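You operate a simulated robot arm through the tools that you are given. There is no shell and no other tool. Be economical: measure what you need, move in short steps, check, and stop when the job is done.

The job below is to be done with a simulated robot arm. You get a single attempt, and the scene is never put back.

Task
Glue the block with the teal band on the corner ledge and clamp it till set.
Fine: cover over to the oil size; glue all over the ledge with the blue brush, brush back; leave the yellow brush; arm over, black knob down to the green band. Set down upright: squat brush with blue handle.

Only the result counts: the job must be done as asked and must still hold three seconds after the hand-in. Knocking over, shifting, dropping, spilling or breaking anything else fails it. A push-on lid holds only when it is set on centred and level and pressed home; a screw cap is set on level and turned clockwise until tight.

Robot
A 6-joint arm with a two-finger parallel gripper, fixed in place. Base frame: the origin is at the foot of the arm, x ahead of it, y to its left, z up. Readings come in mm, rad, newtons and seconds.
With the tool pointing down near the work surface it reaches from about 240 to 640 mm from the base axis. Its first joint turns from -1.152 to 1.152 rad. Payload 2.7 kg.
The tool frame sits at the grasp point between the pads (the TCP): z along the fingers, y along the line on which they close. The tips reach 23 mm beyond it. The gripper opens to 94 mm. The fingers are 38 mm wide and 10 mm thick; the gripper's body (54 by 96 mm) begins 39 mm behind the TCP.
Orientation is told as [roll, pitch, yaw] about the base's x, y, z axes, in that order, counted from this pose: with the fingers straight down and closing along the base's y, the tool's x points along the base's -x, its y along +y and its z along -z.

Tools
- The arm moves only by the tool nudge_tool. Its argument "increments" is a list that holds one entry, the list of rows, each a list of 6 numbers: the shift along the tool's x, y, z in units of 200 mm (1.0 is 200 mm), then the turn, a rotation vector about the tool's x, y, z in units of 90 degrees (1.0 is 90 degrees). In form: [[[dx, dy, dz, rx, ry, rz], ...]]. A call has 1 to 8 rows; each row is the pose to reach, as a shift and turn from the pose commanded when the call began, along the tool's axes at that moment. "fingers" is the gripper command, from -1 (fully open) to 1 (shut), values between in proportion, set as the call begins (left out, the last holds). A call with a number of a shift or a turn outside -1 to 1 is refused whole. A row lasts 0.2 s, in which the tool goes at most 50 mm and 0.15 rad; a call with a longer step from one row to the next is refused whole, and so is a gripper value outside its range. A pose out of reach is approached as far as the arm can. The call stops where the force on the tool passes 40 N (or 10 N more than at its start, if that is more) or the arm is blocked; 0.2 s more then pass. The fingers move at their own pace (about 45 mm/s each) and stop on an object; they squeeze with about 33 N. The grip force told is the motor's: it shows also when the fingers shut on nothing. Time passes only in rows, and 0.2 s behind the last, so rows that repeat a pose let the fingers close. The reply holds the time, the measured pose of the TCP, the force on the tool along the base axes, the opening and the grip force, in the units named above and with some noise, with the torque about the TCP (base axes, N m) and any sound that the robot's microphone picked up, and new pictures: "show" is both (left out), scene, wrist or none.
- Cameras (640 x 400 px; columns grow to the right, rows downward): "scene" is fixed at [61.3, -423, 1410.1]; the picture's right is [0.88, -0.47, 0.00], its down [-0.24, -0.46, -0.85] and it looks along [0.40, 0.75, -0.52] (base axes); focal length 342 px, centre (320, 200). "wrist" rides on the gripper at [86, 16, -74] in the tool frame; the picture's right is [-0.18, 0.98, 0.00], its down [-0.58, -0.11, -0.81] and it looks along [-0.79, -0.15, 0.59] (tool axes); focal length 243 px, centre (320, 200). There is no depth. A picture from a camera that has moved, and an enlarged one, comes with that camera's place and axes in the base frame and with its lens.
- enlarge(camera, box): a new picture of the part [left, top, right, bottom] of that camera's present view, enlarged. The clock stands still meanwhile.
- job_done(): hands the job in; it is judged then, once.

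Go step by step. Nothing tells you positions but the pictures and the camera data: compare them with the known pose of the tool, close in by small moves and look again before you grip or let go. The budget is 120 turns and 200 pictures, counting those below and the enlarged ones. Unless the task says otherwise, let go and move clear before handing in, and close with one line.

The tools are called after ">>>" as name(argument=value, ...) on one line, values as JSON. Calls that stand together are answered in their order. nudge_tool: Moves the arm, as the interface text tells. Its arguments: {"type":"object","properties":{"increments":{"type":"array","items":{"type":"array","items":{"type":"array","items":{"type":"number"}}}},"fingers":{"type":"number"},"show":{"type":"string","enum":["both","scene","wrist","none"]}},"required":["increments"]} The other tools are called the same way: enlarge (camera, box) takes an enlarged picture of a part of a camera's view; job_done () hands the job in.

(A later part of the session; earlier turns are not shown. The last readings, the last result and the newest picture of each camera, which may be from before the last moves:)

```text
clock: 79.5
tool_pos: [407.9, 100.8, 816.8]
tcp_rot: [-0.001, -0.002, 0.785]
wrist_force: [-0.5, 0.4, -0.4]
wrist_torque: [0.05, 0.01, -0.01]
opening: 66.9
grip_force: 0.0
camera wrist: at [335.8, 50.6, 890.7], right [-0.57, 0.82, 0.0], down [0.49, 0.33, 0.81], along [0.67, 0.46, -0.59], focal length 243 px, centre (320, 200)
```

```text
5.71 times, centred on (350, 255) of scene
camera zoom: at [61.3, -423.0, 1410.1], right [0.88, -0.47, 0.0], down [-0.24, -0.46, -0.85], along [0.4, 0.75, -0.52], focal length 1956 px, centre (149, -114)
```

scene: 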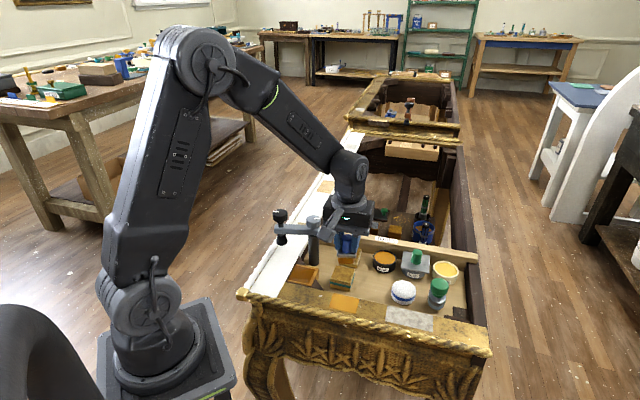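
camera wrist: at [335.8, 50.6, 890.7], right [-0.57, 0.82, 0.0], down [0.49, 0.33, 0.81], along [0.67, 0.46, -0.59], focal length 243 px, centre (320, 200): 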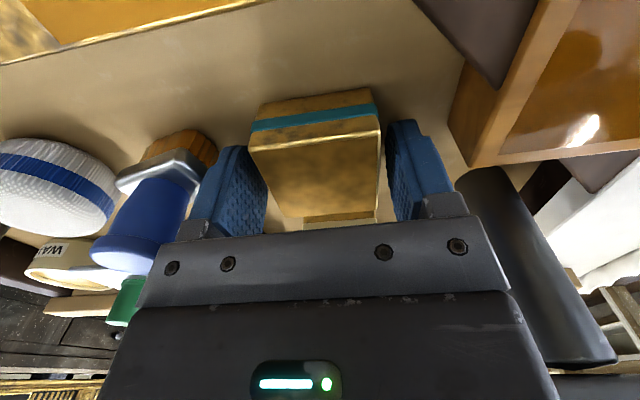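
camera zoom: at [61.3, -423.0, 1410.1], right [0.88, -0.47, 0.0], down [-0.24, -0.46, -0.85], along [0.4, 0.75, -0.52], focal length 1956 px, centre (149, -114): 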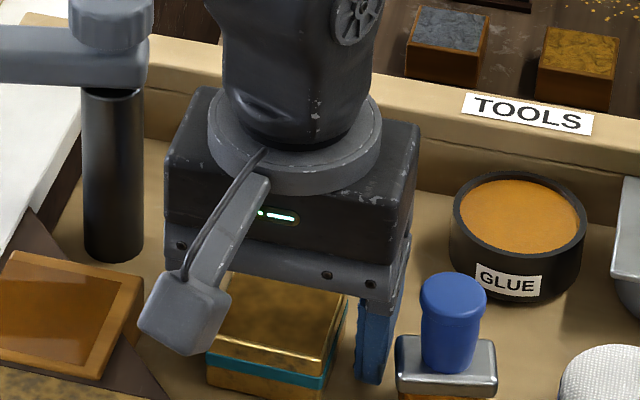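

>>> nudge_tool(increments=[[[0, 0, 0, 0, 0, 0], [0, 0, 0, 0, 0, 0], [0, 0, 0, 0, 0, 0]]], fingers=1, show="none")

>>> nudge_tool(increments=[[[0, 0, -0.02, 0, 0, 0], [0, 0, -0.07, 0, 0, 0], [0, 0, -0.2, 0, 0, 0], [0, 0, -0.4, 0, 0, 0]]], show="both")

>>> enlarge(camera="wrist", box=[200, 60, 440, 220])

```text
clock: 80.3
tool_pos: [407.9, 101.9, 817.7]
tcp_rot: [-0.002, -0.002, 0.786]
wrist_force: [0.3, -0.3, -0.1]
wrist_torque: [0.05, 0.01, 0.01]
opening: 49.4
grip_force: 32.6
```

```text
clock: 81.3
tool_pos: [403.5, 100.4, 896.4]
tcp_rot: [-0.001, -0.001, 0.788]
wrist_force: [0.2, 0.3, -1.0]
wrist_torque: [0.03, 0.0, 0.02]
opening: 49.4
grip_force: 33.2
camera wrist: at [331.8, 50.3, 970.6], right [-0.57, 0.82, 0.0], down [0.49, 0.33, 0.81], along [0.67, 0.46, -0.59], focal length 243 px, centre (320, 200)
```

scene: 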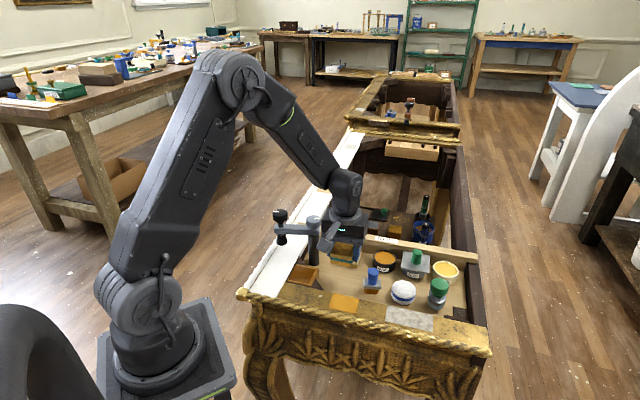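
wrist: 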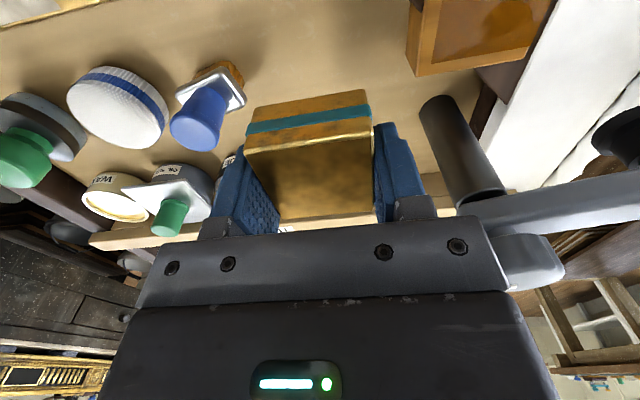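

```text
2.50 times, centred on (320, 140) of wrist
camera zoom: at [331.8, 50.3, 970.6], right [-0.57, 0.82, 0.0], down [0.49, 0.33, 0.81], along [0.67, 0.46, -0.59], focal length 606 px, centre (320, 350)
```

zoom: 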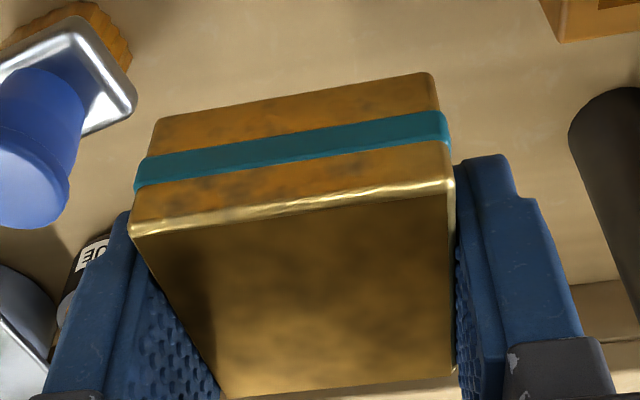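

Block held. Carrying it over to the ledge, staying above it to check alignment.

>>> nudge_tool(increments=[[[0.06, 0.12, 0, 0, 0, 0], [0.12, 0.25, 0, 0, 0, 0], [0.16, 0.37, 0, 0, 0, 0], [0.186, 0.463, 0, 0, 0, 0], [0.186, 0.463, 0.1, 0, 0, 0]]], show="both")

>>> enlarge(camera="wrist", box=[200, 0, 440, 160])

>>> enlarge(camera="scene", box=[260, 210, 360, 290])

```text
clock: 82.5
tool_pos: [313.9, 144.4, 876.2]
tcp_rot: [-0.002, -0.003, 0.784]
wrist_force: [0.0, -0.3, -0.2]
wrist_torque: [0.0, 0.0, 0.03]
opening: 49.6
grip_force: 32.7
camera wrist: at [242.6, 93.7, 949.6], right [-0.57, 0.82, 0.0], down [0.49, 0.33, 0.81], along [0.67, 0.46, -0.59], focal length 243 px, centre (320, 200)
```

scene: 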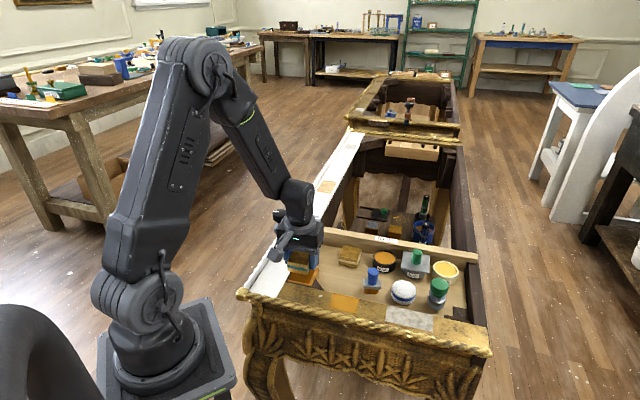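
wrist: 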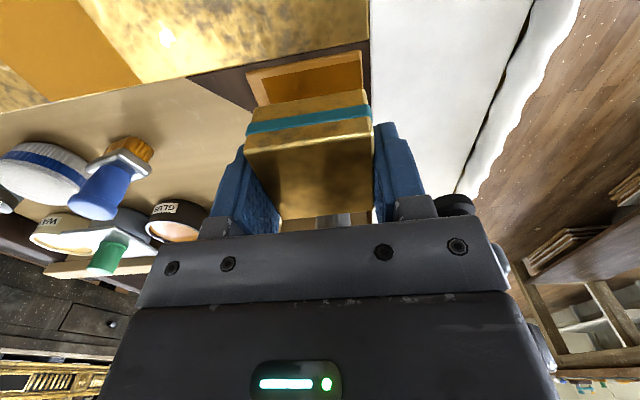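

```text
2.50 times, centred on (320, 80) of wrist
camera zoom: at [242.6, 93.7, 949.6], right [-0.57, 0.82, 0.0], down [0.49, 0.33, 0.81], along [0.67, 0.46, -0.59], focal length 606 px, centre (320, 500)
```

zoom: 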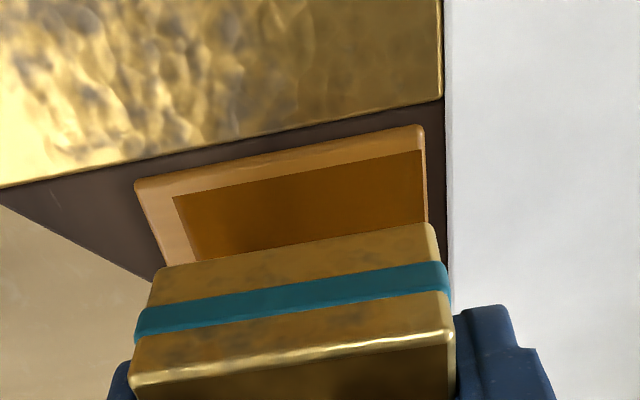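

```text
5.00 times, centred on (310, 250) of scene
camera zoom: at [61.3, -423.0, 1410.1], right [0.88, -0.47, 0.0], down [-0.24, -0.46, -0.85], along [0.4, 0.75, -0.52], focal length 1712 px, centre (370, -50)
```

zoom: 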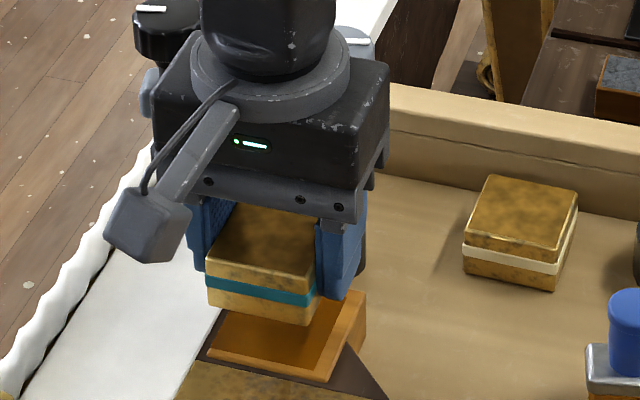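

The block's lower edge lines up with the ledge square within ~1 mm. Lowering carefully.

>>> nudge_tool(increments=[[[-0.004, 0.003, 0.04, 0, 0, 0], [-0.004, 0.003, 0.08, 0, 0, 0], [-0.004, 0.003, 0.11, 0, 0, 0], [-0.004, 0.003, 0.125, 0, 0, 0]]], show="wrist")

>>> enlarge(camera="wrist", box=[200, 0, 440, 160])

>>> enlarge(camera="scene", box=[260, 230, 340, 290])

```text
clock: 83.5
tool_pos: [314.1, 142.1, 849.9]
tcp_rot: [-0.003, -0.004, 0.785]
wrist_force: [0.1, -0.2, -1.1]
wrist_torque: [-0.01, -0.02, 0.01]
opening: 49.3
grip_force: 32.6
camera wrist: at [243.6, 91.5, 923.3], right [-0.57, 0.82, 0.0], down [0.49, 0.33, 0.81], along [0.67, 0.46, -0.59], focal length 243 px, centre (320, 200)
```

wrist: 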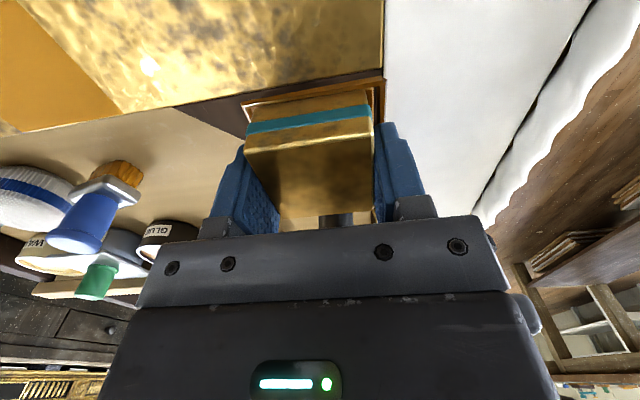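

```text
2.50 times, centred on (320, 80) of wrist
camera zoom: at [243.6, 91.5, 923.3], right [-0.57, 0.82, 0.0], down [0.49, 0.33, 0.81], along [0.67, 0.46, -0.59], focal length 606 px, centre (320, 500)
```

zoom: 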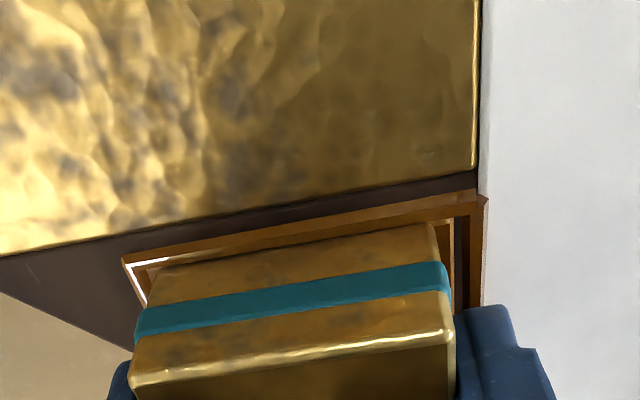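

```text
6.67 times, centred on (300, 260) of scene
camera zoom: at [61.3, -423.0, 1410.1], right [0.88, -0.47, 0.0], down [-0.24, -0.46, -0.85], along [0.4, 0.75, -0.52], focal length 2282 px, centre (453, -200)
```

zoom: 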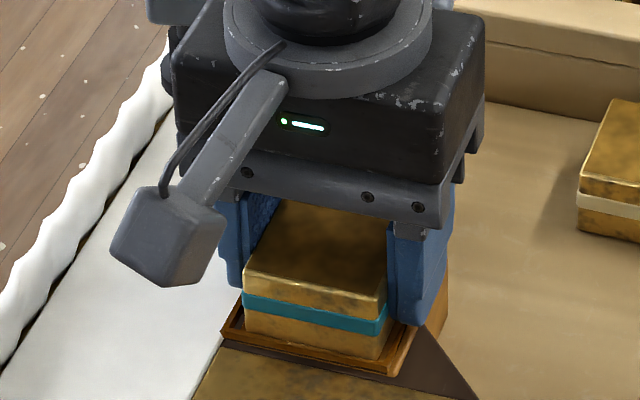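

A ~1.2 mm shift in +y centres it; then down to contact.

>>> nudge_tool(increments=[[[0, 0.006, 0, 0, 0, 0], [0, 0.006, 0.004, 0, 0, 0], [0, 0.006, 0.008, 0, 0, 0]]], show="none")

>>> nudge_tool(increments=[[[0, 0, 0.004, 0, 0, 0], [0, 0, 0.008, 0, 0, 0]]], show="none")

>>> nudge_tool(increments=[[[0, 0, 0.003, 0, 0, 0], [0, 0, 0.006, 0, 0, 0]]], show="none")

>>> enlarge(camera="wrist", box=[200, 0, 440, 160])

>>> enlarge(camera="scene", box=[260, 230, 340, 290])

```text
clock: 84.3
tool_pos: [315.1, 143.9, 849.9]
tcp_rot: [-0.002, -0.002, 0.786]
wrist_force: [0.2, -0.4, 0.1]
wrist_torque: [-0.01, 0.02, 0.01]
opening: 49.3
grip_force: 33.1
```

```text
clock: 85.0
tool_pos: [315.2, 143.0, 847.4]
tcp_rot: [-0.002, -0.002, 0.787]
wrist_force: [-3.5, 2.8, 9.7]
wrist_torque: [-0.01, 0.26, -0.06]
opening: 49.1
grip_force: 32.8
```

```text
clock: 85.5
tool_pos: [314.0, 142.4, 846.3]
tcp_rot: [-0.002, -0.005, 0.786]
wrist_force: [-8.2, 2.8, 32.9]
wrist_torque: [0.09, 0.42, -0.05]
opening: 49.4
grip_force: 33.7
```

```text
2.50 times, centred on (320, 80) of wrist
camera zoom: at [242.9, 92.6, 920.0], right [-0.57, 0.82, 0.0], down [0.48, 0.33, 0.81], along [0.67, 0.46, -0.59], focal length 606 px, centre (320, 500)
```

zoom: 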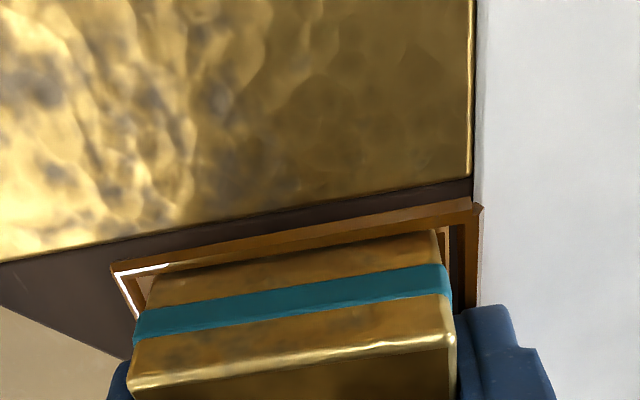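

```text
6.67 times, centred on (300, 260) of scene
camera zoom: at [60.8, -423.1, 1410.1], right [0.88, -0.47, 0.0], down [-0.24, -0.46, -0.85], along [0.4, 0.75, -0.52], focal length 2282 px, centre (453, -200)
```

zoom: 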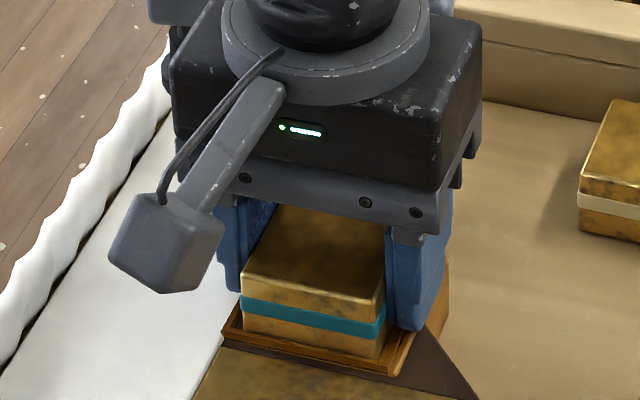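

Seated with firm contact. Release and lift clear.

>>> nudge_tool(increments=[[[0, 0, -0.006, 0, 0, 0], [0, 0, -0.008, 0, 0, 0], [0, 0, -0.008, 0, 0, 0]]], fingers=-0.35, show="none")

>>> nudge_tool(increments=[[[0, 0, -0.1, 0, 0, 0], [0, 0, -0.3, 0, 0, 0], [0.1, 0, -0.5, 0, 0, 0], [0.2, 0, -0.7, 0, 0, 0]]], show="both")

>>> enlarge(camera="scene", box=[250, 190, 350, 290])

>>> enlarge(camera="wrist", box=[240, 0, 560, 240])

```text
clock: 86.3
tool_pos: [314.2, 144.0, 845.4]
tcp_rot: [-0.002, -0.002, 0.787]
wrist_force: [-2.5, 8.1, 9.6]
wrist_torque: [-0.13, -0.03, -0.04]
opening: 60.5
grip_force: 0.0
```

```text
clock: 87.3
tool_pos: [285.8, 112.2, 984.2]
tcp_rot: [-0.003, 0.0, 0.785]
wrist_force: [-0.3, 0.2, 0.0]
wrist_torque: [0.03, -0.01, -0.01]
opening: 63.5
grip_force: 0.0
camera wrist: at [214.4, 62.8, 1057.6], right [-0.57, 0.82, 0.0], down [0.49, 0.33, 0.81], along [0.67, 0.46, -0.59], focal length 243 px, centre (320, 200)
```

scene: 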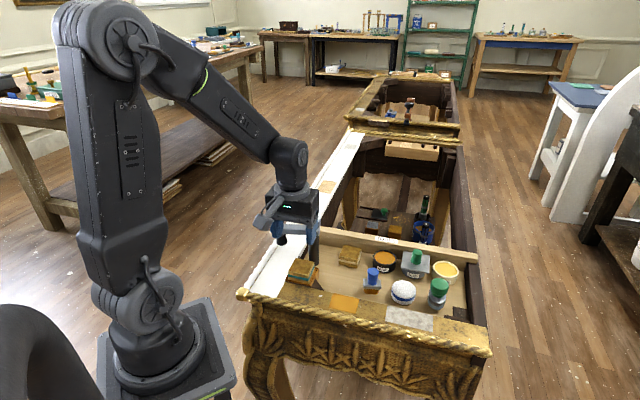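
wrist: 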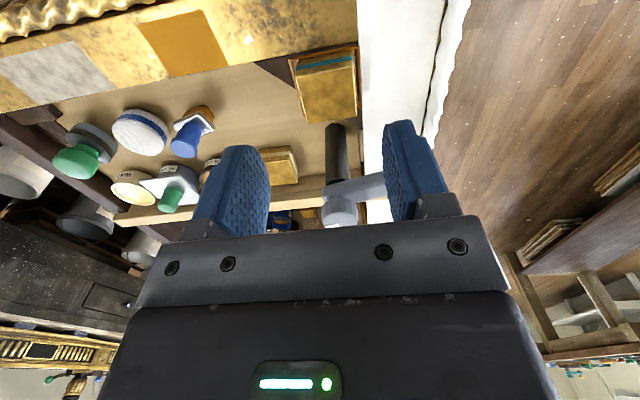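

```text
4.00 times, centred on (300, 240) of scene
camera zoom: at [61.3, -423.0, 1410.1], right [0.88, -0.47, 0.0], down [-0.24, -0.46, -0.85], along [0.4, 0.75, -0.52], focal length 1369 px, centre (400, 40)
```

zoom: 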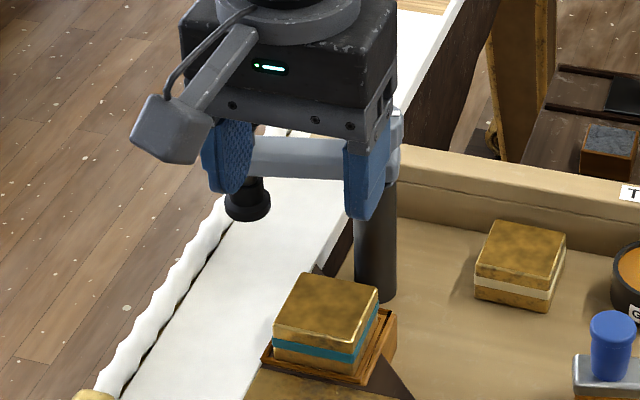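

```text
1.67 times, centred on (400, 120) of wrist
camera zoom: at [214.4, 62.8, 1057.6], right [-0.57, 0.82, 0.0], down [0.49, 0.33, 0.81], along [0.67, 0.46, -0.59], focal length 404 px, centre (187, 333)
```

zoom: 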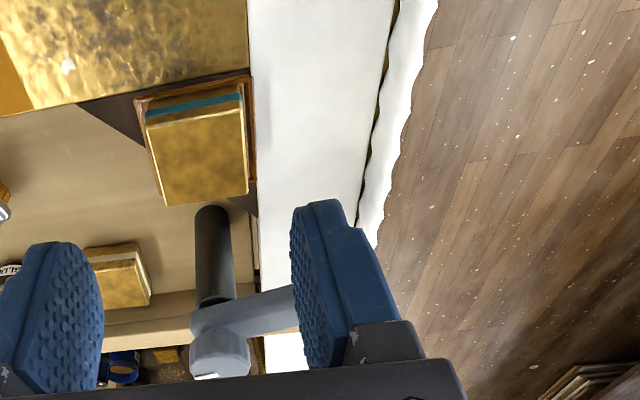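

The block sits well on the ledge. For the clamp I'll go behind its arm with closed fingers (to about (366,258)) and first look.

>>> nudge_tool(increments=[[[-0.15, 0.05, -0.02, 0, 0, 0], [-0.32, 0.1, -0.02, 0, 0, 0], [-0.5, 0.16, -0.02, 0, 0, 0], [-0.68, 0.2, -0.02, 0, 0, 0], [-0.8, 0.232, -0.02, 0, 0, 0]]], fingers=1, show="both")

>>> enlarge(camera="scene", box=[250, 190, 350, 290])

>>> enlarge(camera="wrist", box=[200, 0, 520, 200])

```text
clock: 88.5
tool_pos: [368.5, 258.7, 990.5]
tcp_rot: [-0.001, -0.001, 0.786]
wrist_force: [-0.2, 0.5, 0.2]
wrist_torque: [0.02, 0.01, -0.03]
opening: 0.0
grip_force: 33.1
camera wrist: at [296.2, 209.4, 1064.9], right [-0.57, 0.82, 0.0], down [0.49, 0.33, 0.81], along [0.67, 0.46, -0.59], focal length 243 px, centre (320, 200)
```

scene: 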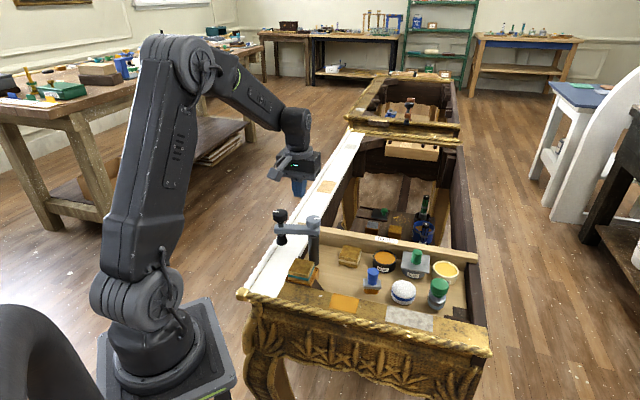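
wrist: 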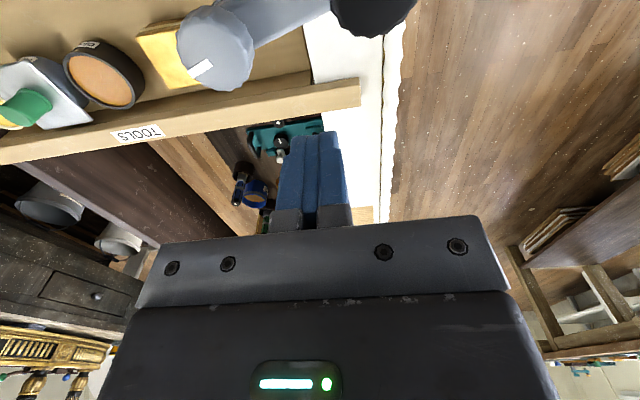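

```text
4.00 times, centred on (300, 240) of scene
camera zoom: at [61.3, -423.0, 1410.1], right [0.88, -0.47, 0.0], down [-0.24, -0.46, -0.85], along [0.4, 0.75, -0.52], focal length 1369 px, centre (400, 40)
```

zoom: 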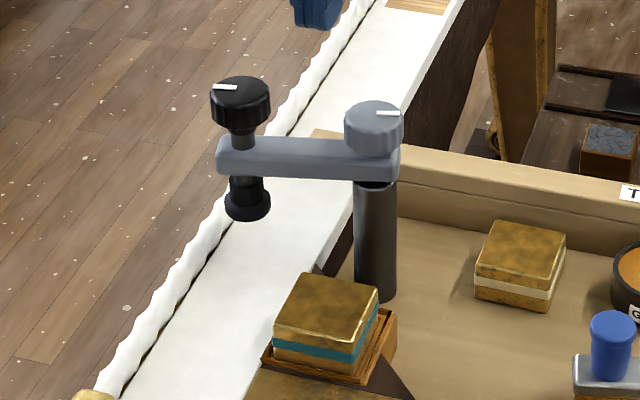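

```text
2.00 times, centred on (360, 100) of wrist
camera zoom: at [296.2, 209.4, 1064.9], right [-0.57, 0.82, 0.0], down [0.49, 0.33, 0.81], along [0.67, 0.46, -0.59], focal length 485 px, centre (240, 400)
```

zoom: 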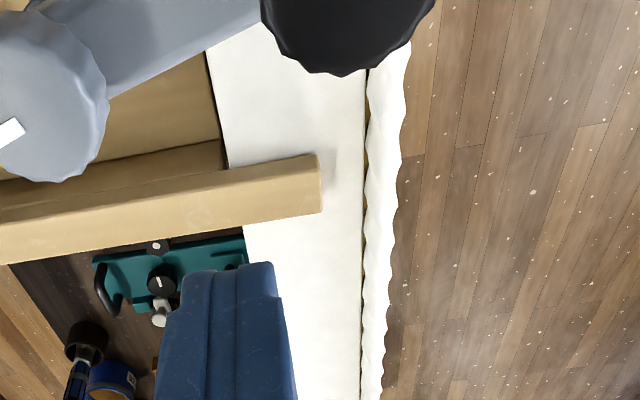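

I'll lower the closed fingers behind the arm at its height.

>>> nudge_tool(increments=[[[0, 0, 0.15, 0, 0, 0], [0, 0, 0.3, 0, 0, 0], [0, 0, 0.39, 0, 0, 0]]], show="wrist")

>>> enlarge(camera="scene", box=[260, 190, 340, 260])

```text
clock: 89.3
tool_pos: [364.5, 257.8, 915.0]
tcp_rot: [-0.001, -0.001, 0.786]
wrist_force: [0.1, 0.4, -0.6]
wrist_torque: [-0.02, 0.01, -0.03]
opening: 0.0
grip_force: 32.7
camera wrist: at [293.1, 208.2, 988.4], right [-0.57, 0.82, 0.0], down [0.49, 0.33, 0.81], along [0.67, 0.46, -0.59], focal length 243 px, centre (320, 200)
```

wrist: 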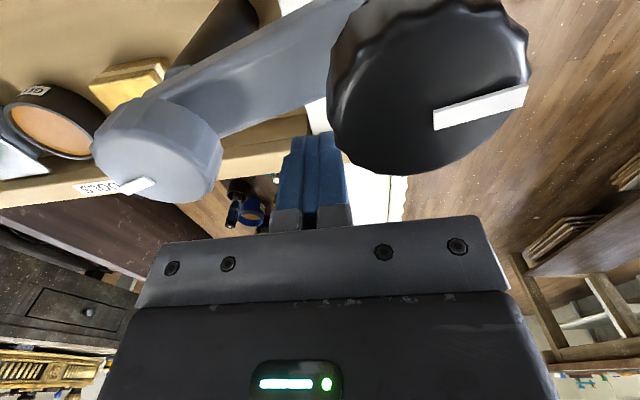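

```text
5.71 times, centred on (300, 225) of scene
camera zoom: at [61.3, -423.0, 1410.1], right [0.88, -0.47, 0.0], down [-0.24, -0.46, -0.85], along [0.4, 0.75, -0.52], focal length 1956 px, centre (434, 57)
```

zoom: 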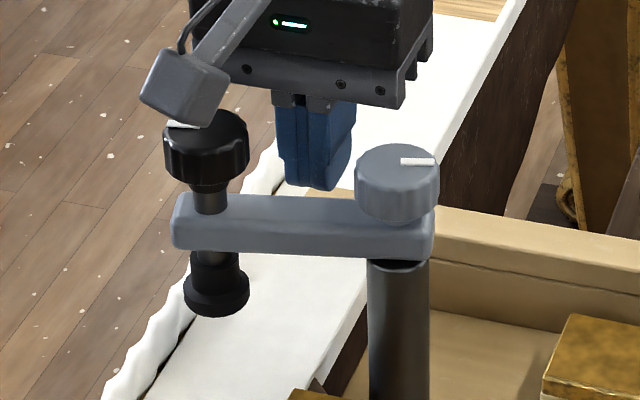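

Behind the arm. I'll start pushing it along its arc, a bit at a time.

>>> nudge_tool(increments=[[[0.025, -0.003, 0.01, 0, 0, 0], [0.05, -0.003, 0.01, 0, 0, 0], [0.075, 0.01, 0.01, 0, 0, 0], [0.1, 0.022, 0.01, 0, 0, 0], [0.127, 0.036, 0.01, 0, 0, 0]]], show="none")

>>> enlarge(camera="scene", box=[260, 190, 340, 260])

```text
clock: 90.5
tool_pos: [343.5, 248.3, 911.0]
tcp_rot: [0.0, -0.001, 0.785]
wrist_force: [0.4, -0.5, -0.4]
wrist_torque: [0.0, 0.0, 0.04]
opening: 0.2
grip_force: 32.9
```

```text
5.71 times, centred on (300, 225) of scene
camera zoom: at [61.3, -423.0, 1410.1], right [0.88, -0.47, 0.0], down [-0.25, -0.46, -0.85], along [0.4, 0.75, -0.52], focal length 1956 px, centre (434, 57)
```

zoom: 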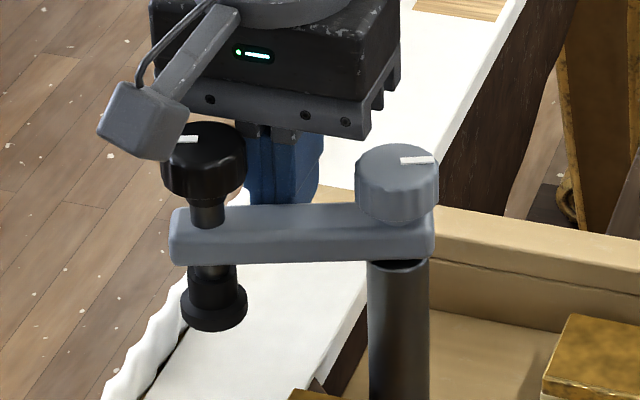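

The arm swings freely. Continuing along the arc.

>>> nudge_tool(increments=[[[0.05, 0.002, 0, 0, 0, 0], [0.103, 0.003, 0, 0, 0, 0], [0.155, -0.018, 0, 0, 0, 0], [0.2045, -0.0415, 0, 0, 0, 0], [0.225, -0.063, 0, 0, 0, 0]]], show="none")

>>> enlarge(camera="scene", box=[260, 200, 340, 270])

```text
clock: 91.8
tool_pos: [321.0, 204.0, 911.2]
tcp_rot: [-0.002, -0.002, 0.786]
wrist_force: [-0.2, 0.5, -0.2]
wrist_torque: [0.04, 0.02, -0.01]
opening: 0.0
grip_force: 32.7
```

```text
5.71 times, centred on (300, 235) of scene
camera zoom: at [61.3, -423.0, 1410.1], right [0.88, -0.47, 0.0], down [-0.24, -0.46, -0.85], along [0.4, 0.75, -0.52], focal length 1956 px, centre (434, 0)
```

zoom: 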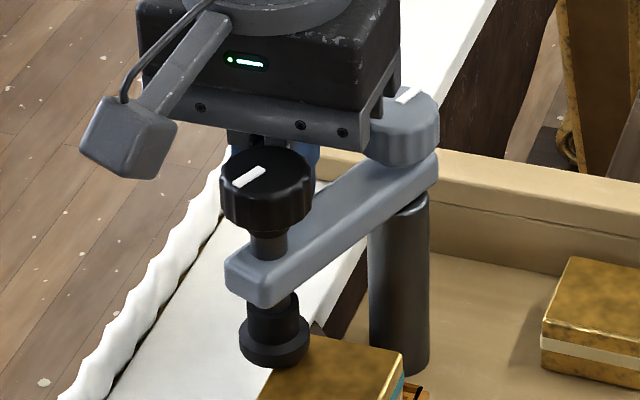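

>>> nudge_tool(increments=[[[0.02, -0.022, 0, 0, 0, 0], [0.038, -0.045, 0, 0, 0, 0], [0.055, -0.068, 0, 0, 0, 0]]], show="wrist")

>>> enlarge(camera="scene", box=[260, 210, 340, 280])

```text
clock: 92.5
tool_pos: [323.3, 189.0, 910.9]
tcp_rot: [-0.001, -0.001, 0.785]
wrist_force: [1.8, 1.3, 3.5]
wrist_torque: [-0.11, 0.03, 0.04]
opening: 0.1
grip_force: 32.5
camera wrist: at [251.4, 138.7, 984.1], right [-0.57, 0.82, 0.0], down [0.49, 0.33, 0.81], along [0.67, 0.46, -0.59], focal length 243 px, centre (320, 200)
```

wrist: 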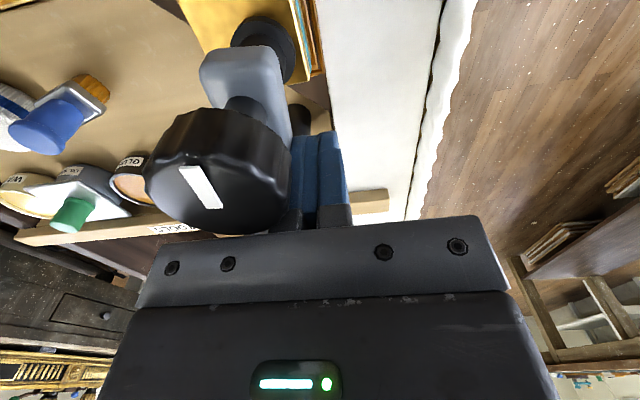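

```text
5.71 times, centred on (300, 245) of scene
camera zoom: at [61.3, -423.0, 1410.1], right [0.88, -0.47, 0.0], down [-0.24, -0.46, -0.85], along [0.4, 0.75, -0.52], focal length 1956 px, centre (434, -57)
```

zoom: 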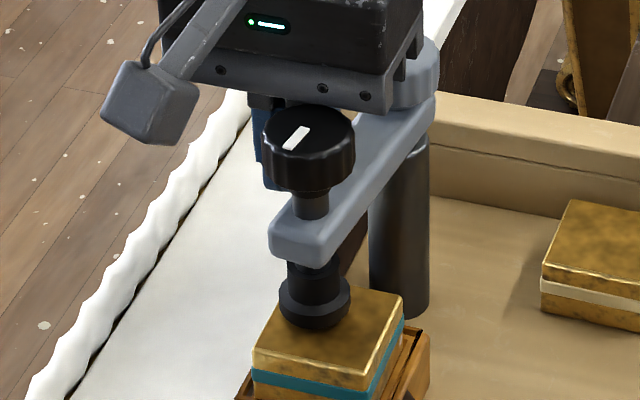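

The pad is about 6 mm (4°) short of the block's centre; one more small push.

>>> nudge_tool(increments=[[[0.002, -0.009, 0, 0, 0, 0], [0.005, -0.0175, 0, 0, 0, 0], [0.005, -0.0175, 0, 0, 0, 0]]], show="none")

>>> enlarge(camera="scene", box=[260, 210, 340, 280])

```text
clock: 93.3
tool_pos: [323.7, 186.3, 911.0]
tcp_rot: [0.0, 0.0, 0.786]
wrist_force: [-0.2, 0.1, 0.4]
wrist_torque: [0.01, 0.01, -0.02]
opening: 0.0
grip_force: 32.6
```

```text
5.71 times, centred on (300, 245) of scene
camera zoom: at [61.3, -423.0, 1410.1], right [0.88, -0.47, 0.0], down [-0.24, -0.46, -0.85], along [0.4, 0.75, -0.52], focal length 1956 px, centre (434, -57)
```

zoom: 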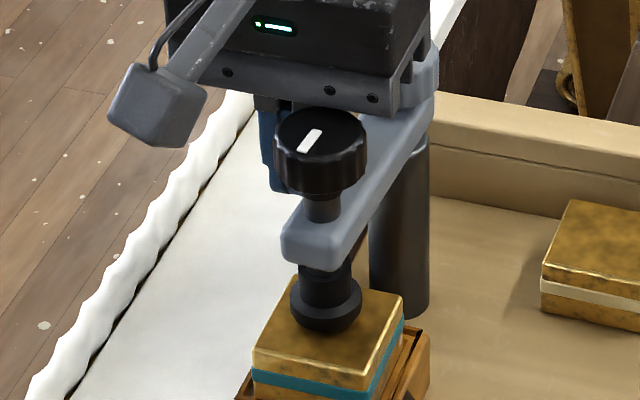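

The pad is now centred over the block. I'll retreat the fingers upward and inspect the screw for the green band.

>>> nudge_tool(increments=[[[0, 0.05, 0, 0, 0, 0], [0, 0.1, -0.1, 0, 0, 0], [0, 0.15, -0.3, 0, 0, 0], [0.15, 0.15, -0.45, 0, 0, 0], [0.35, 0.1, -0.45, 0, 0, 0]]], fingers=-0.2, show="wrist")

>>> enlarge(camera="scene", box=[280, 220, 330, 270])

>>> enlarge(camera="wrist", box=[220, 0, 460, 170])

```text
clock: 94.5
tool_pos: [262.9, 151.9, 1003.1]
tcp_rot: [-0.003, -0.002, 0.787]
wrist_force: [0.0, 0.0, 0.0]
wrist_torque: [0.0, 0.01, 0.01]
opening: 56.2
grip_force: 0.1
camera wrist: at [190.6, 100.9, 1076.8], right [-0.57, 0.82, 0.0], down [0.49, 0.33, 0.81], along [0.67, 0.46, -0.59], focal length 243 px, centre (320, 200)
```

wrist: 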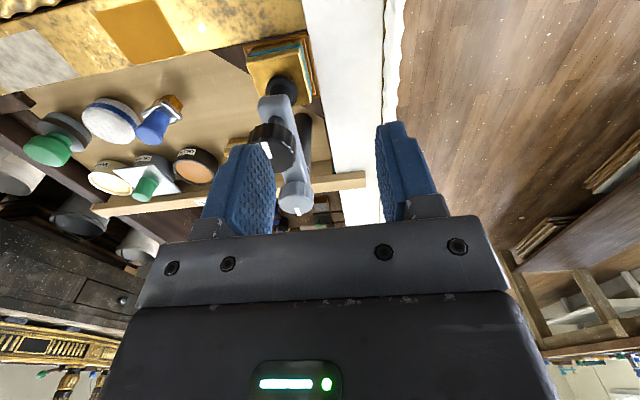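

```text
8.00 times, centred on (305, 245) of scene
camera zoom: at [61.4, -423.0, 1410.1], right [0.88, -0.47, 0.0], down [-0.24, -0.46, -0.85], along [0.4, 0.75, -0.52], focal length 2739 px, centre (440, -160)
```

zoom: 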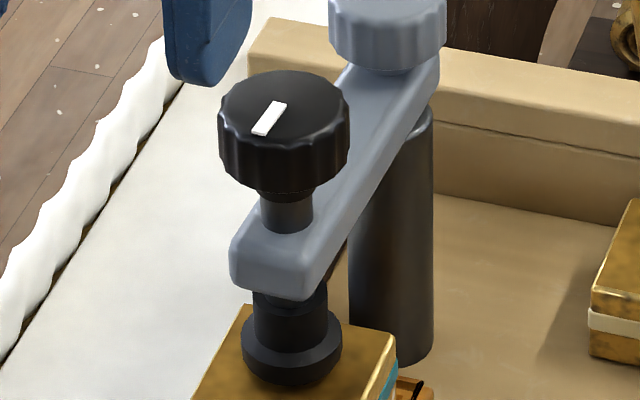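

```text
2.35 times, centred on (340, 85) of wrist
camera zoom: at [190.6, 100.9, 1076.8], right [-0.57, 0.82, 0.0], down [0.49, 0.33, 0.81], along [0.67, 0.46, -0.59], focal length 571 px, centre (273, 471)
```

zoom: 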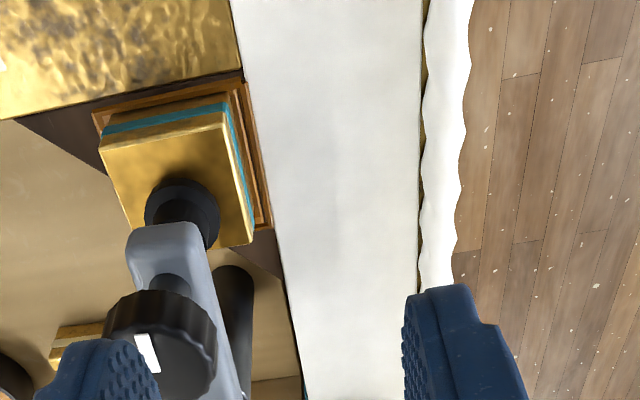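

The black knob's axis is near (315.5,143), top ~946. I'll position above it.

>>> nudge_tool(increments=[[[-0.05, -0.1, 0, 0, 0, 0], [-0.1545, -0.2175, 0, 0, 0, 0], [-0.1545, -0.2175, 0.14, 0, 0, 0]]], fingers=-0.25, show="wrist")

```text
clock: 95.3
tool_pos: [314.9, 142.7, 973.0]
tcp_rot: [-0.002, -0.001, 0.786]
wrist_force: [0.3, 0.4, -0.6]
wrist_torque: [-0.02, -0.06, 0.03]
opening: 58.7
grip_force: 0.0
camera wrist: at [242.6, 93.0, 1046.7], right [-0.57, 0.82, 0.0], down [0.49, 0.33, 0.81], along [0.67, 0.46, -0.59], focal length 243 px, centre (320, 200)
```

wrist: 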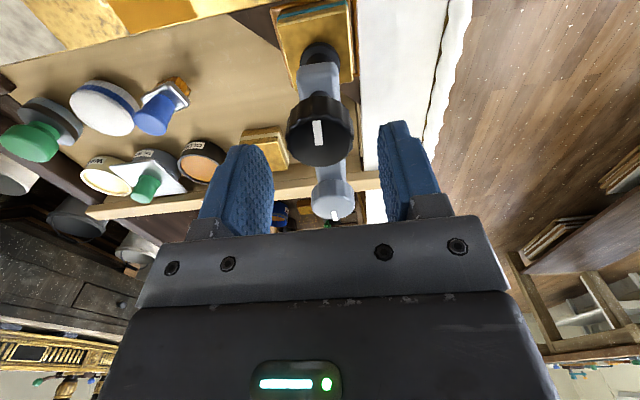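

Centred, knob top ≈945. Descend and grip the knob.

>>> nudge_tool(increments=[[[0, 0, 0.08, 0, 0, 0], [0, 0, 0.15, 0, 0, 0], [0, 0, 0.18, 0, 0, 0]]], show="none")

>>> nudge_tool(increments=[[[0, 0, 0, 0, 0, 0], [0, 0, 0, 0, 0, 0], [0, 0, 0, 0, 0, 0]]], fingers=1, show="wrist")

>>> enlarge(camera="scene", box=[270, 210, 340, 280])

```text
clock: 96.2
tool_pos: [315.1, 142.8, 937.7]
tcp_rot: [-0.001, -0.002, 0.785]
wrist_force: [-0.2, 0.1, 1.1]
wrist_torque: [-0.01, 0.01, 0.04]
opening: 58.9
grip_force: 0.0
```

```text
clock: 97.0
tool_pos: [314.3, 143.5, 938.4]
tcp_rot: [-0.001, 0.0, 0.785]
wrist_force: [0.0, 0.5, -1.3]
wrist_torque: [0.36, 0.29, -0.02]
opening: 34.9
grip_force: 45.2
camera wrist: at [242.2, 92.6, 1011.1], right [-0.57, 0.82, 0.0], down [0.49, 0.33, 0.81], along [0.67, 0.46, -0.59], focal length 243 px, centre (320, 200)
```

wrist: 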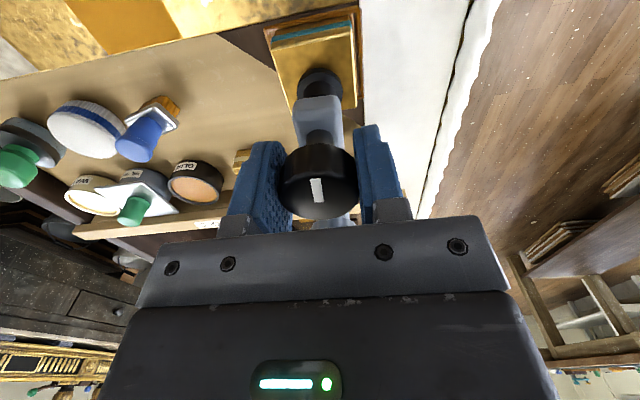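

```text
5.71 times, centred on (305, 245) of scene
camera zoom: at [61.3, -423.0, 1410.1], right [0.88, -0.47, 0.0], down [-0.25, -0.46, -0.85], along [0.4, 0.75, -0.52], focal length 1956 px, centre (406, -57)
```

zoom: 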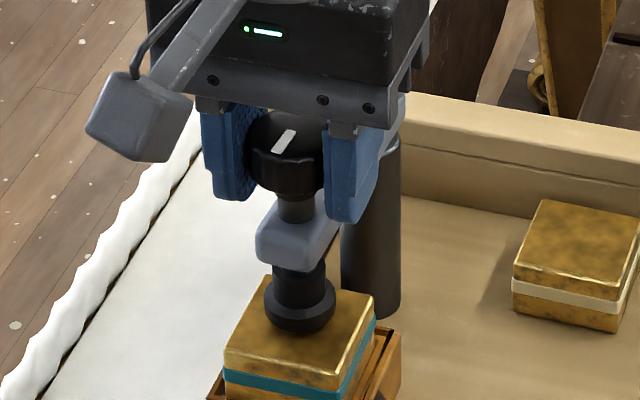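

Gripped (34.9 mm). Turning clockwise (seen from above) about 57°.

>>> nudge_tool(increments=[[[0, 0, 0, 0, 0, 0.09], [0, 0, 0, 0, 0, 0.18], [0, 0, 0, 0, 0, 0.27], [0, 0, 0, 0, 0, 0.36], [0, 0, 0, 0, 0, 0.45], [0, 0, 0, 0, 0, 0.54], [0, 0, 0, 0, 0, 0.63]]], show="wrist")

>>> enlarge(camera="scene", box=[270, 210, 340, 280])

```text
clock: 98.4
tool_pos: [313.5, 142.5, 936.5]
tcp_rot: [0.002, -0.004, -0.054]
wrist_force: [6.5, 5.4, -9.7]
wrist_torque: [-0.49, 0.49, 0.02]
opening: 34.8
grip_force: 45.1
stopped in row 7: the force on the tool passed its limit at 41 N (the readings are from after the stop); the commanded pose is now the measured one
camera wrist: at [228.9, 162.9, 1010.0], right [0.24, 0.97, 0.0], down [0.57, -0.14, 0.81], along [0.79, -0.19, -0.59], focal length 243 px, centre (320, 200)
```

wrist: 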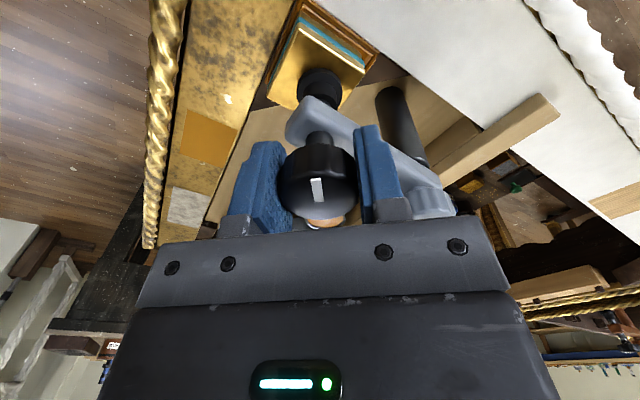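

```text
5.71 times, centred on (305, 245) of scene
camera zoom: at [61.6, -422.8, 1410.2], right [0.88, -0.47, 0.0], down [-0.25, -0.46, -0.85], along [0.4, 0.75, -0.52], focal length 1956 px, centre (406, -57)
```

zoom: 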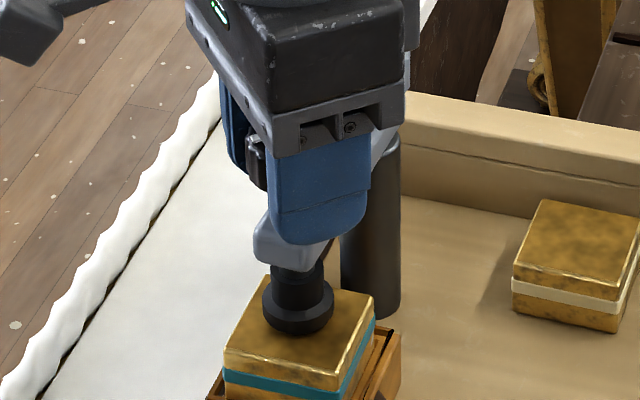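

The knob turned and descended about 2 mm. I'll keep turning while following it down.

>>> nudge_tool(increments=[[[0, 0, 0.003, 0, 0, 0.09], [0, 0, 0.005, 0, 0, 0.18], [0, 0, 0.007, 0, 0, 0.27], [0, 0, 0.009, 0, 0, 0.36], [0, 0, 0.011, 0, 0, 0.45]]], show="wrist")

>>> enlarge(camera="scene", box=[280, 220, 330, 270])

>>> enlarge(camera="wrist", box=[240, 40, 400, 240])

```text
clock: 99.6
tool_pos: [313.7, 142.7, 935.7]
tcp_rot: [0.002, -0.002, -0.768]
wrist_force: [6.1, 5.0, -9.3]
wrist_torque: [-0.6, 0.26, 0.0]
opening: 34.9
grip_force: 45.1
camera wrist: at [262.9, 213.2, 1008.9], right [0.81, 0.58, 0.0], down [0.34, -0.48, 0.81], along [0.47, -0.66, -0.59], focal length 243 px, centre (320, 200)
```

wrist: 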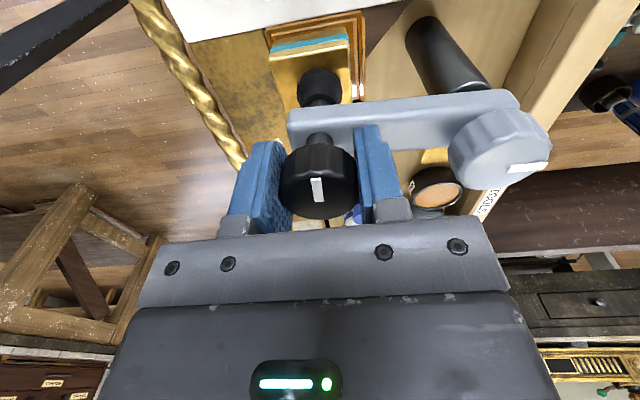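

```text
8.00 times, centred on (305, 245) of scene
camera zoom: at [61.6, -422.8, 1410.2], right [0.88, -0.47, 0.0], down [-0.25, -0.46, -0.85], along [0.4, 0.75, -0.52], focal length 2739 px, centre (440, -160)
```

zoom: 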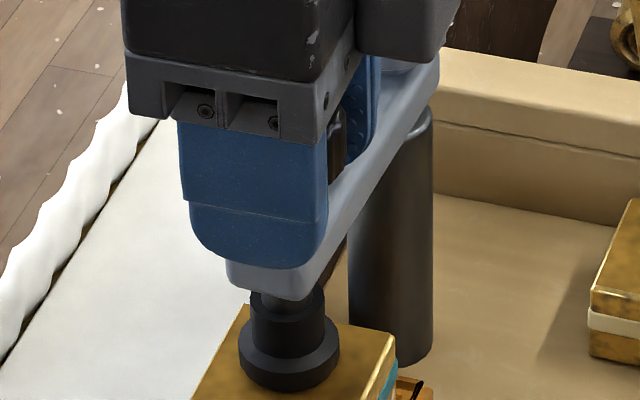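

```text
2.00 times, centred on (320, 140) of wrist
camera zoom: at [262.9, 213.2, 1008.9], right [0.81, 0.58, 0.0], down [0.34, -0.48, 0.81], along [0.47, -0.66, -0.59], focal length 485 px, centre (320, 320)
```

zoom: 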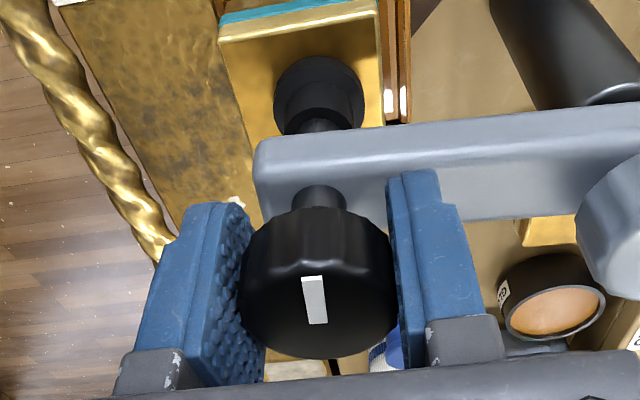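

Turning on; the pad is coming down about 9 mm per turn. Continuing another 40°.

>>> nudge_tool(increments=[[[0, 0, 0.002, 0, 0, 0.09], [0, 0, 0.003, 0, 0, 0.18], [0, 0, 0.004, 0, 0, 0.27], [0, 0, 0.005, 0, 0, 0.36], [0, 0, 0.006, 0, 0, 0.45]]], show="wrist")

>>> enlarge(camera="scene", box=[280, 220, 330, 270])

>>> enlarge(camera="wrist", box=[240, 40, 400, 240])

```text
clock: 100.8
tool_pos: [313.9, 142.0, 933.2]
tcp_rot: [0.0, -0.001, -1.474]
wrist_force: [-7.9, -5.0, 2.6]
wrist_torque: [0.11, 0.41, 0.02]
opening: 35.1
grip_force: 45.3
camera wrist: at [321.7, 228.7, 1007.0], right [1.0, -0.09, 0.0], down [-0.05, -0.59, 0.81], along [-0.07, -0.8, -0.59], focal length 243 px, centre (320, 200)
```

wrist: 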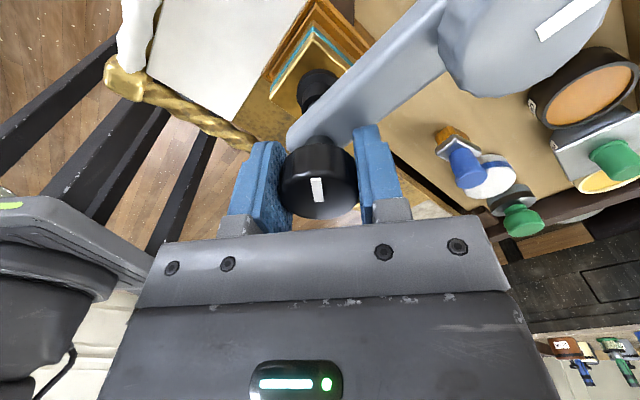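

```text
8.00 times, centred on (305, 245) of scene
camera zoom: at [61.1, -423.2, 1410.1], right [0.88, -0.47, 0.0], down [-0.24, -0.46, -0.85], along [0.4, 0.75, -0.52], focal length 2739 px, centre (440, -160)
```

zoom: 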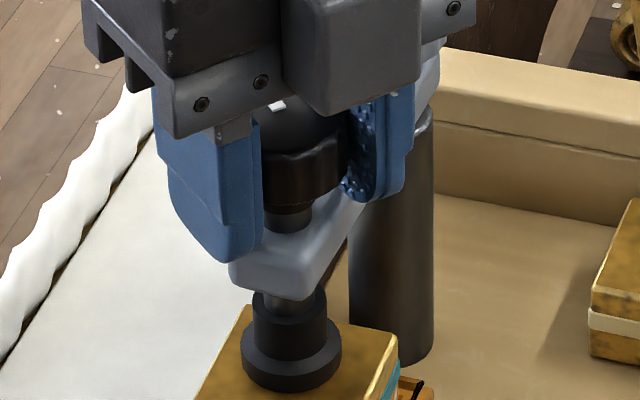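

```text
2.00 times, centred on (320, 140) of wrist
camera zoom: at [321.7, 228.7, 1007.0], right [1.0, -0.09, 0.0], down [-0.05, -0.59, 0.81], along [-0.07, -0.8, -0.59], focal length 485 px, centre (320, 320)
```

zoom: 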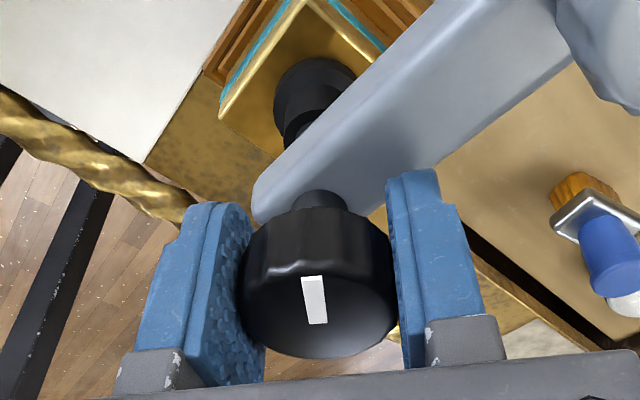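

>>> nudge_tool(increments=[[[0, 0, 0.001, 0, 0, 0.09], [0, 0, 0.002, 0, 0, 0.18], [0, 0, 0.003, 0, 0, 0.27], [0, 0, 0.004, 0, 0, 0.36], [0, 0, 0.005, 0, 0, 0.45]]], show="wrist")

>>> enlarge(camera="scene", box=[280, 220, 330, 270])

```text
clock: 102.0
tool_pos: [312.7, 142.4, 932.1]
tcp_rot: [0.002, 0.0, -2.18]
wrist_force: [-10.8, -4.9, -3.5]
wrist_torque: [-0.15, 0.53, 0.03]
opening: 35.0
grip_force: 45.1
camera wrist: at [376.3, 202.6, 1006.3], right [0.7, -0.71, 0.0], down [-0.42, -0.41, 0.81], along [-0.57, -0.57, -0.59], focal length 243 px, centre (320, 200)
```

wrist: 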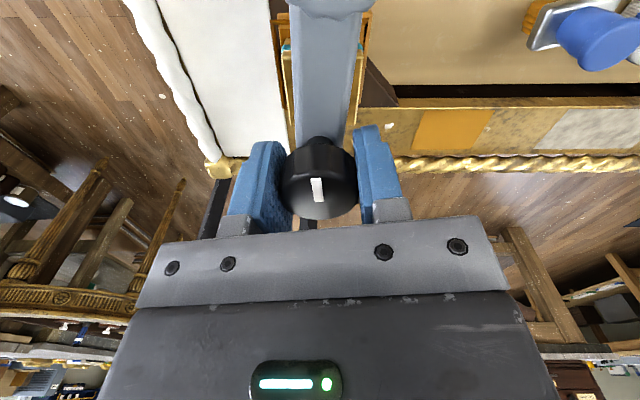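

```text
8.00 times, centred on (305, 245) of scene
camera zoom: at [61.1, -423.2, 1410.1], right [0.88, -0.47, 0.0], down [-0.24, -0.46, -0.85], along [0.4, 0.75, -0.52], focal length 2739 px, centre (440, -160)
```

zoom: 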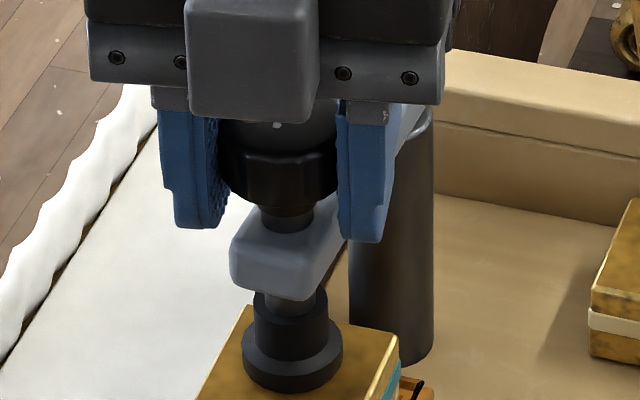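

>>> nudge_tool(increments=[[[0, 0, 0.001, 0, 0, 0.09], [0, 0, 0.002, 0, 0, 0.18], [0, 0, 0.003, 0, 0, 0.27], [0, 0, 0.004, 0, 0, 0.36], [0, 0, 0.005, 0, 0, 0.45]]], show="none")

>>> enlarge(camera="scene", box=[280, 220, 330, 270])

```text
clock: 102.7
tool_pos: [313.4, 141.3, 931.1]
tcp_rot: [-0.019, 0.002, -2.48]
wrist_force: [-14.0, 16.1, 3.5]
wrist_torque: [-0.11, -0.23, 0.04]
opening: 35.1
grip_force: 45.2
out of reach, approached as far as the arm can: row 3
stopped in row 3: the force on the tool passed its limit at 76 N (the readings are from after the stop); the commanded pose is now the measured one
```

```text
8.00 times, centred on (305, 245) of scene
camera zoom: at [60.9, -422.6, 1410.3], right [0.88, -0.47, 0.0], down [-0.24, -0.46, -0.85], along [0.4, 0.75, -0.52], focal length 2739 px, centre (440, -160)
```

zoom: 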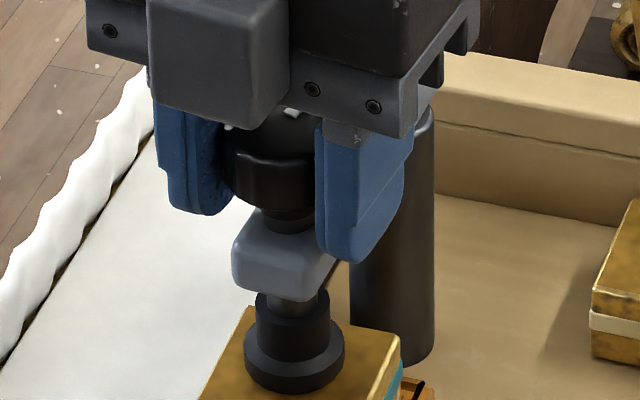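

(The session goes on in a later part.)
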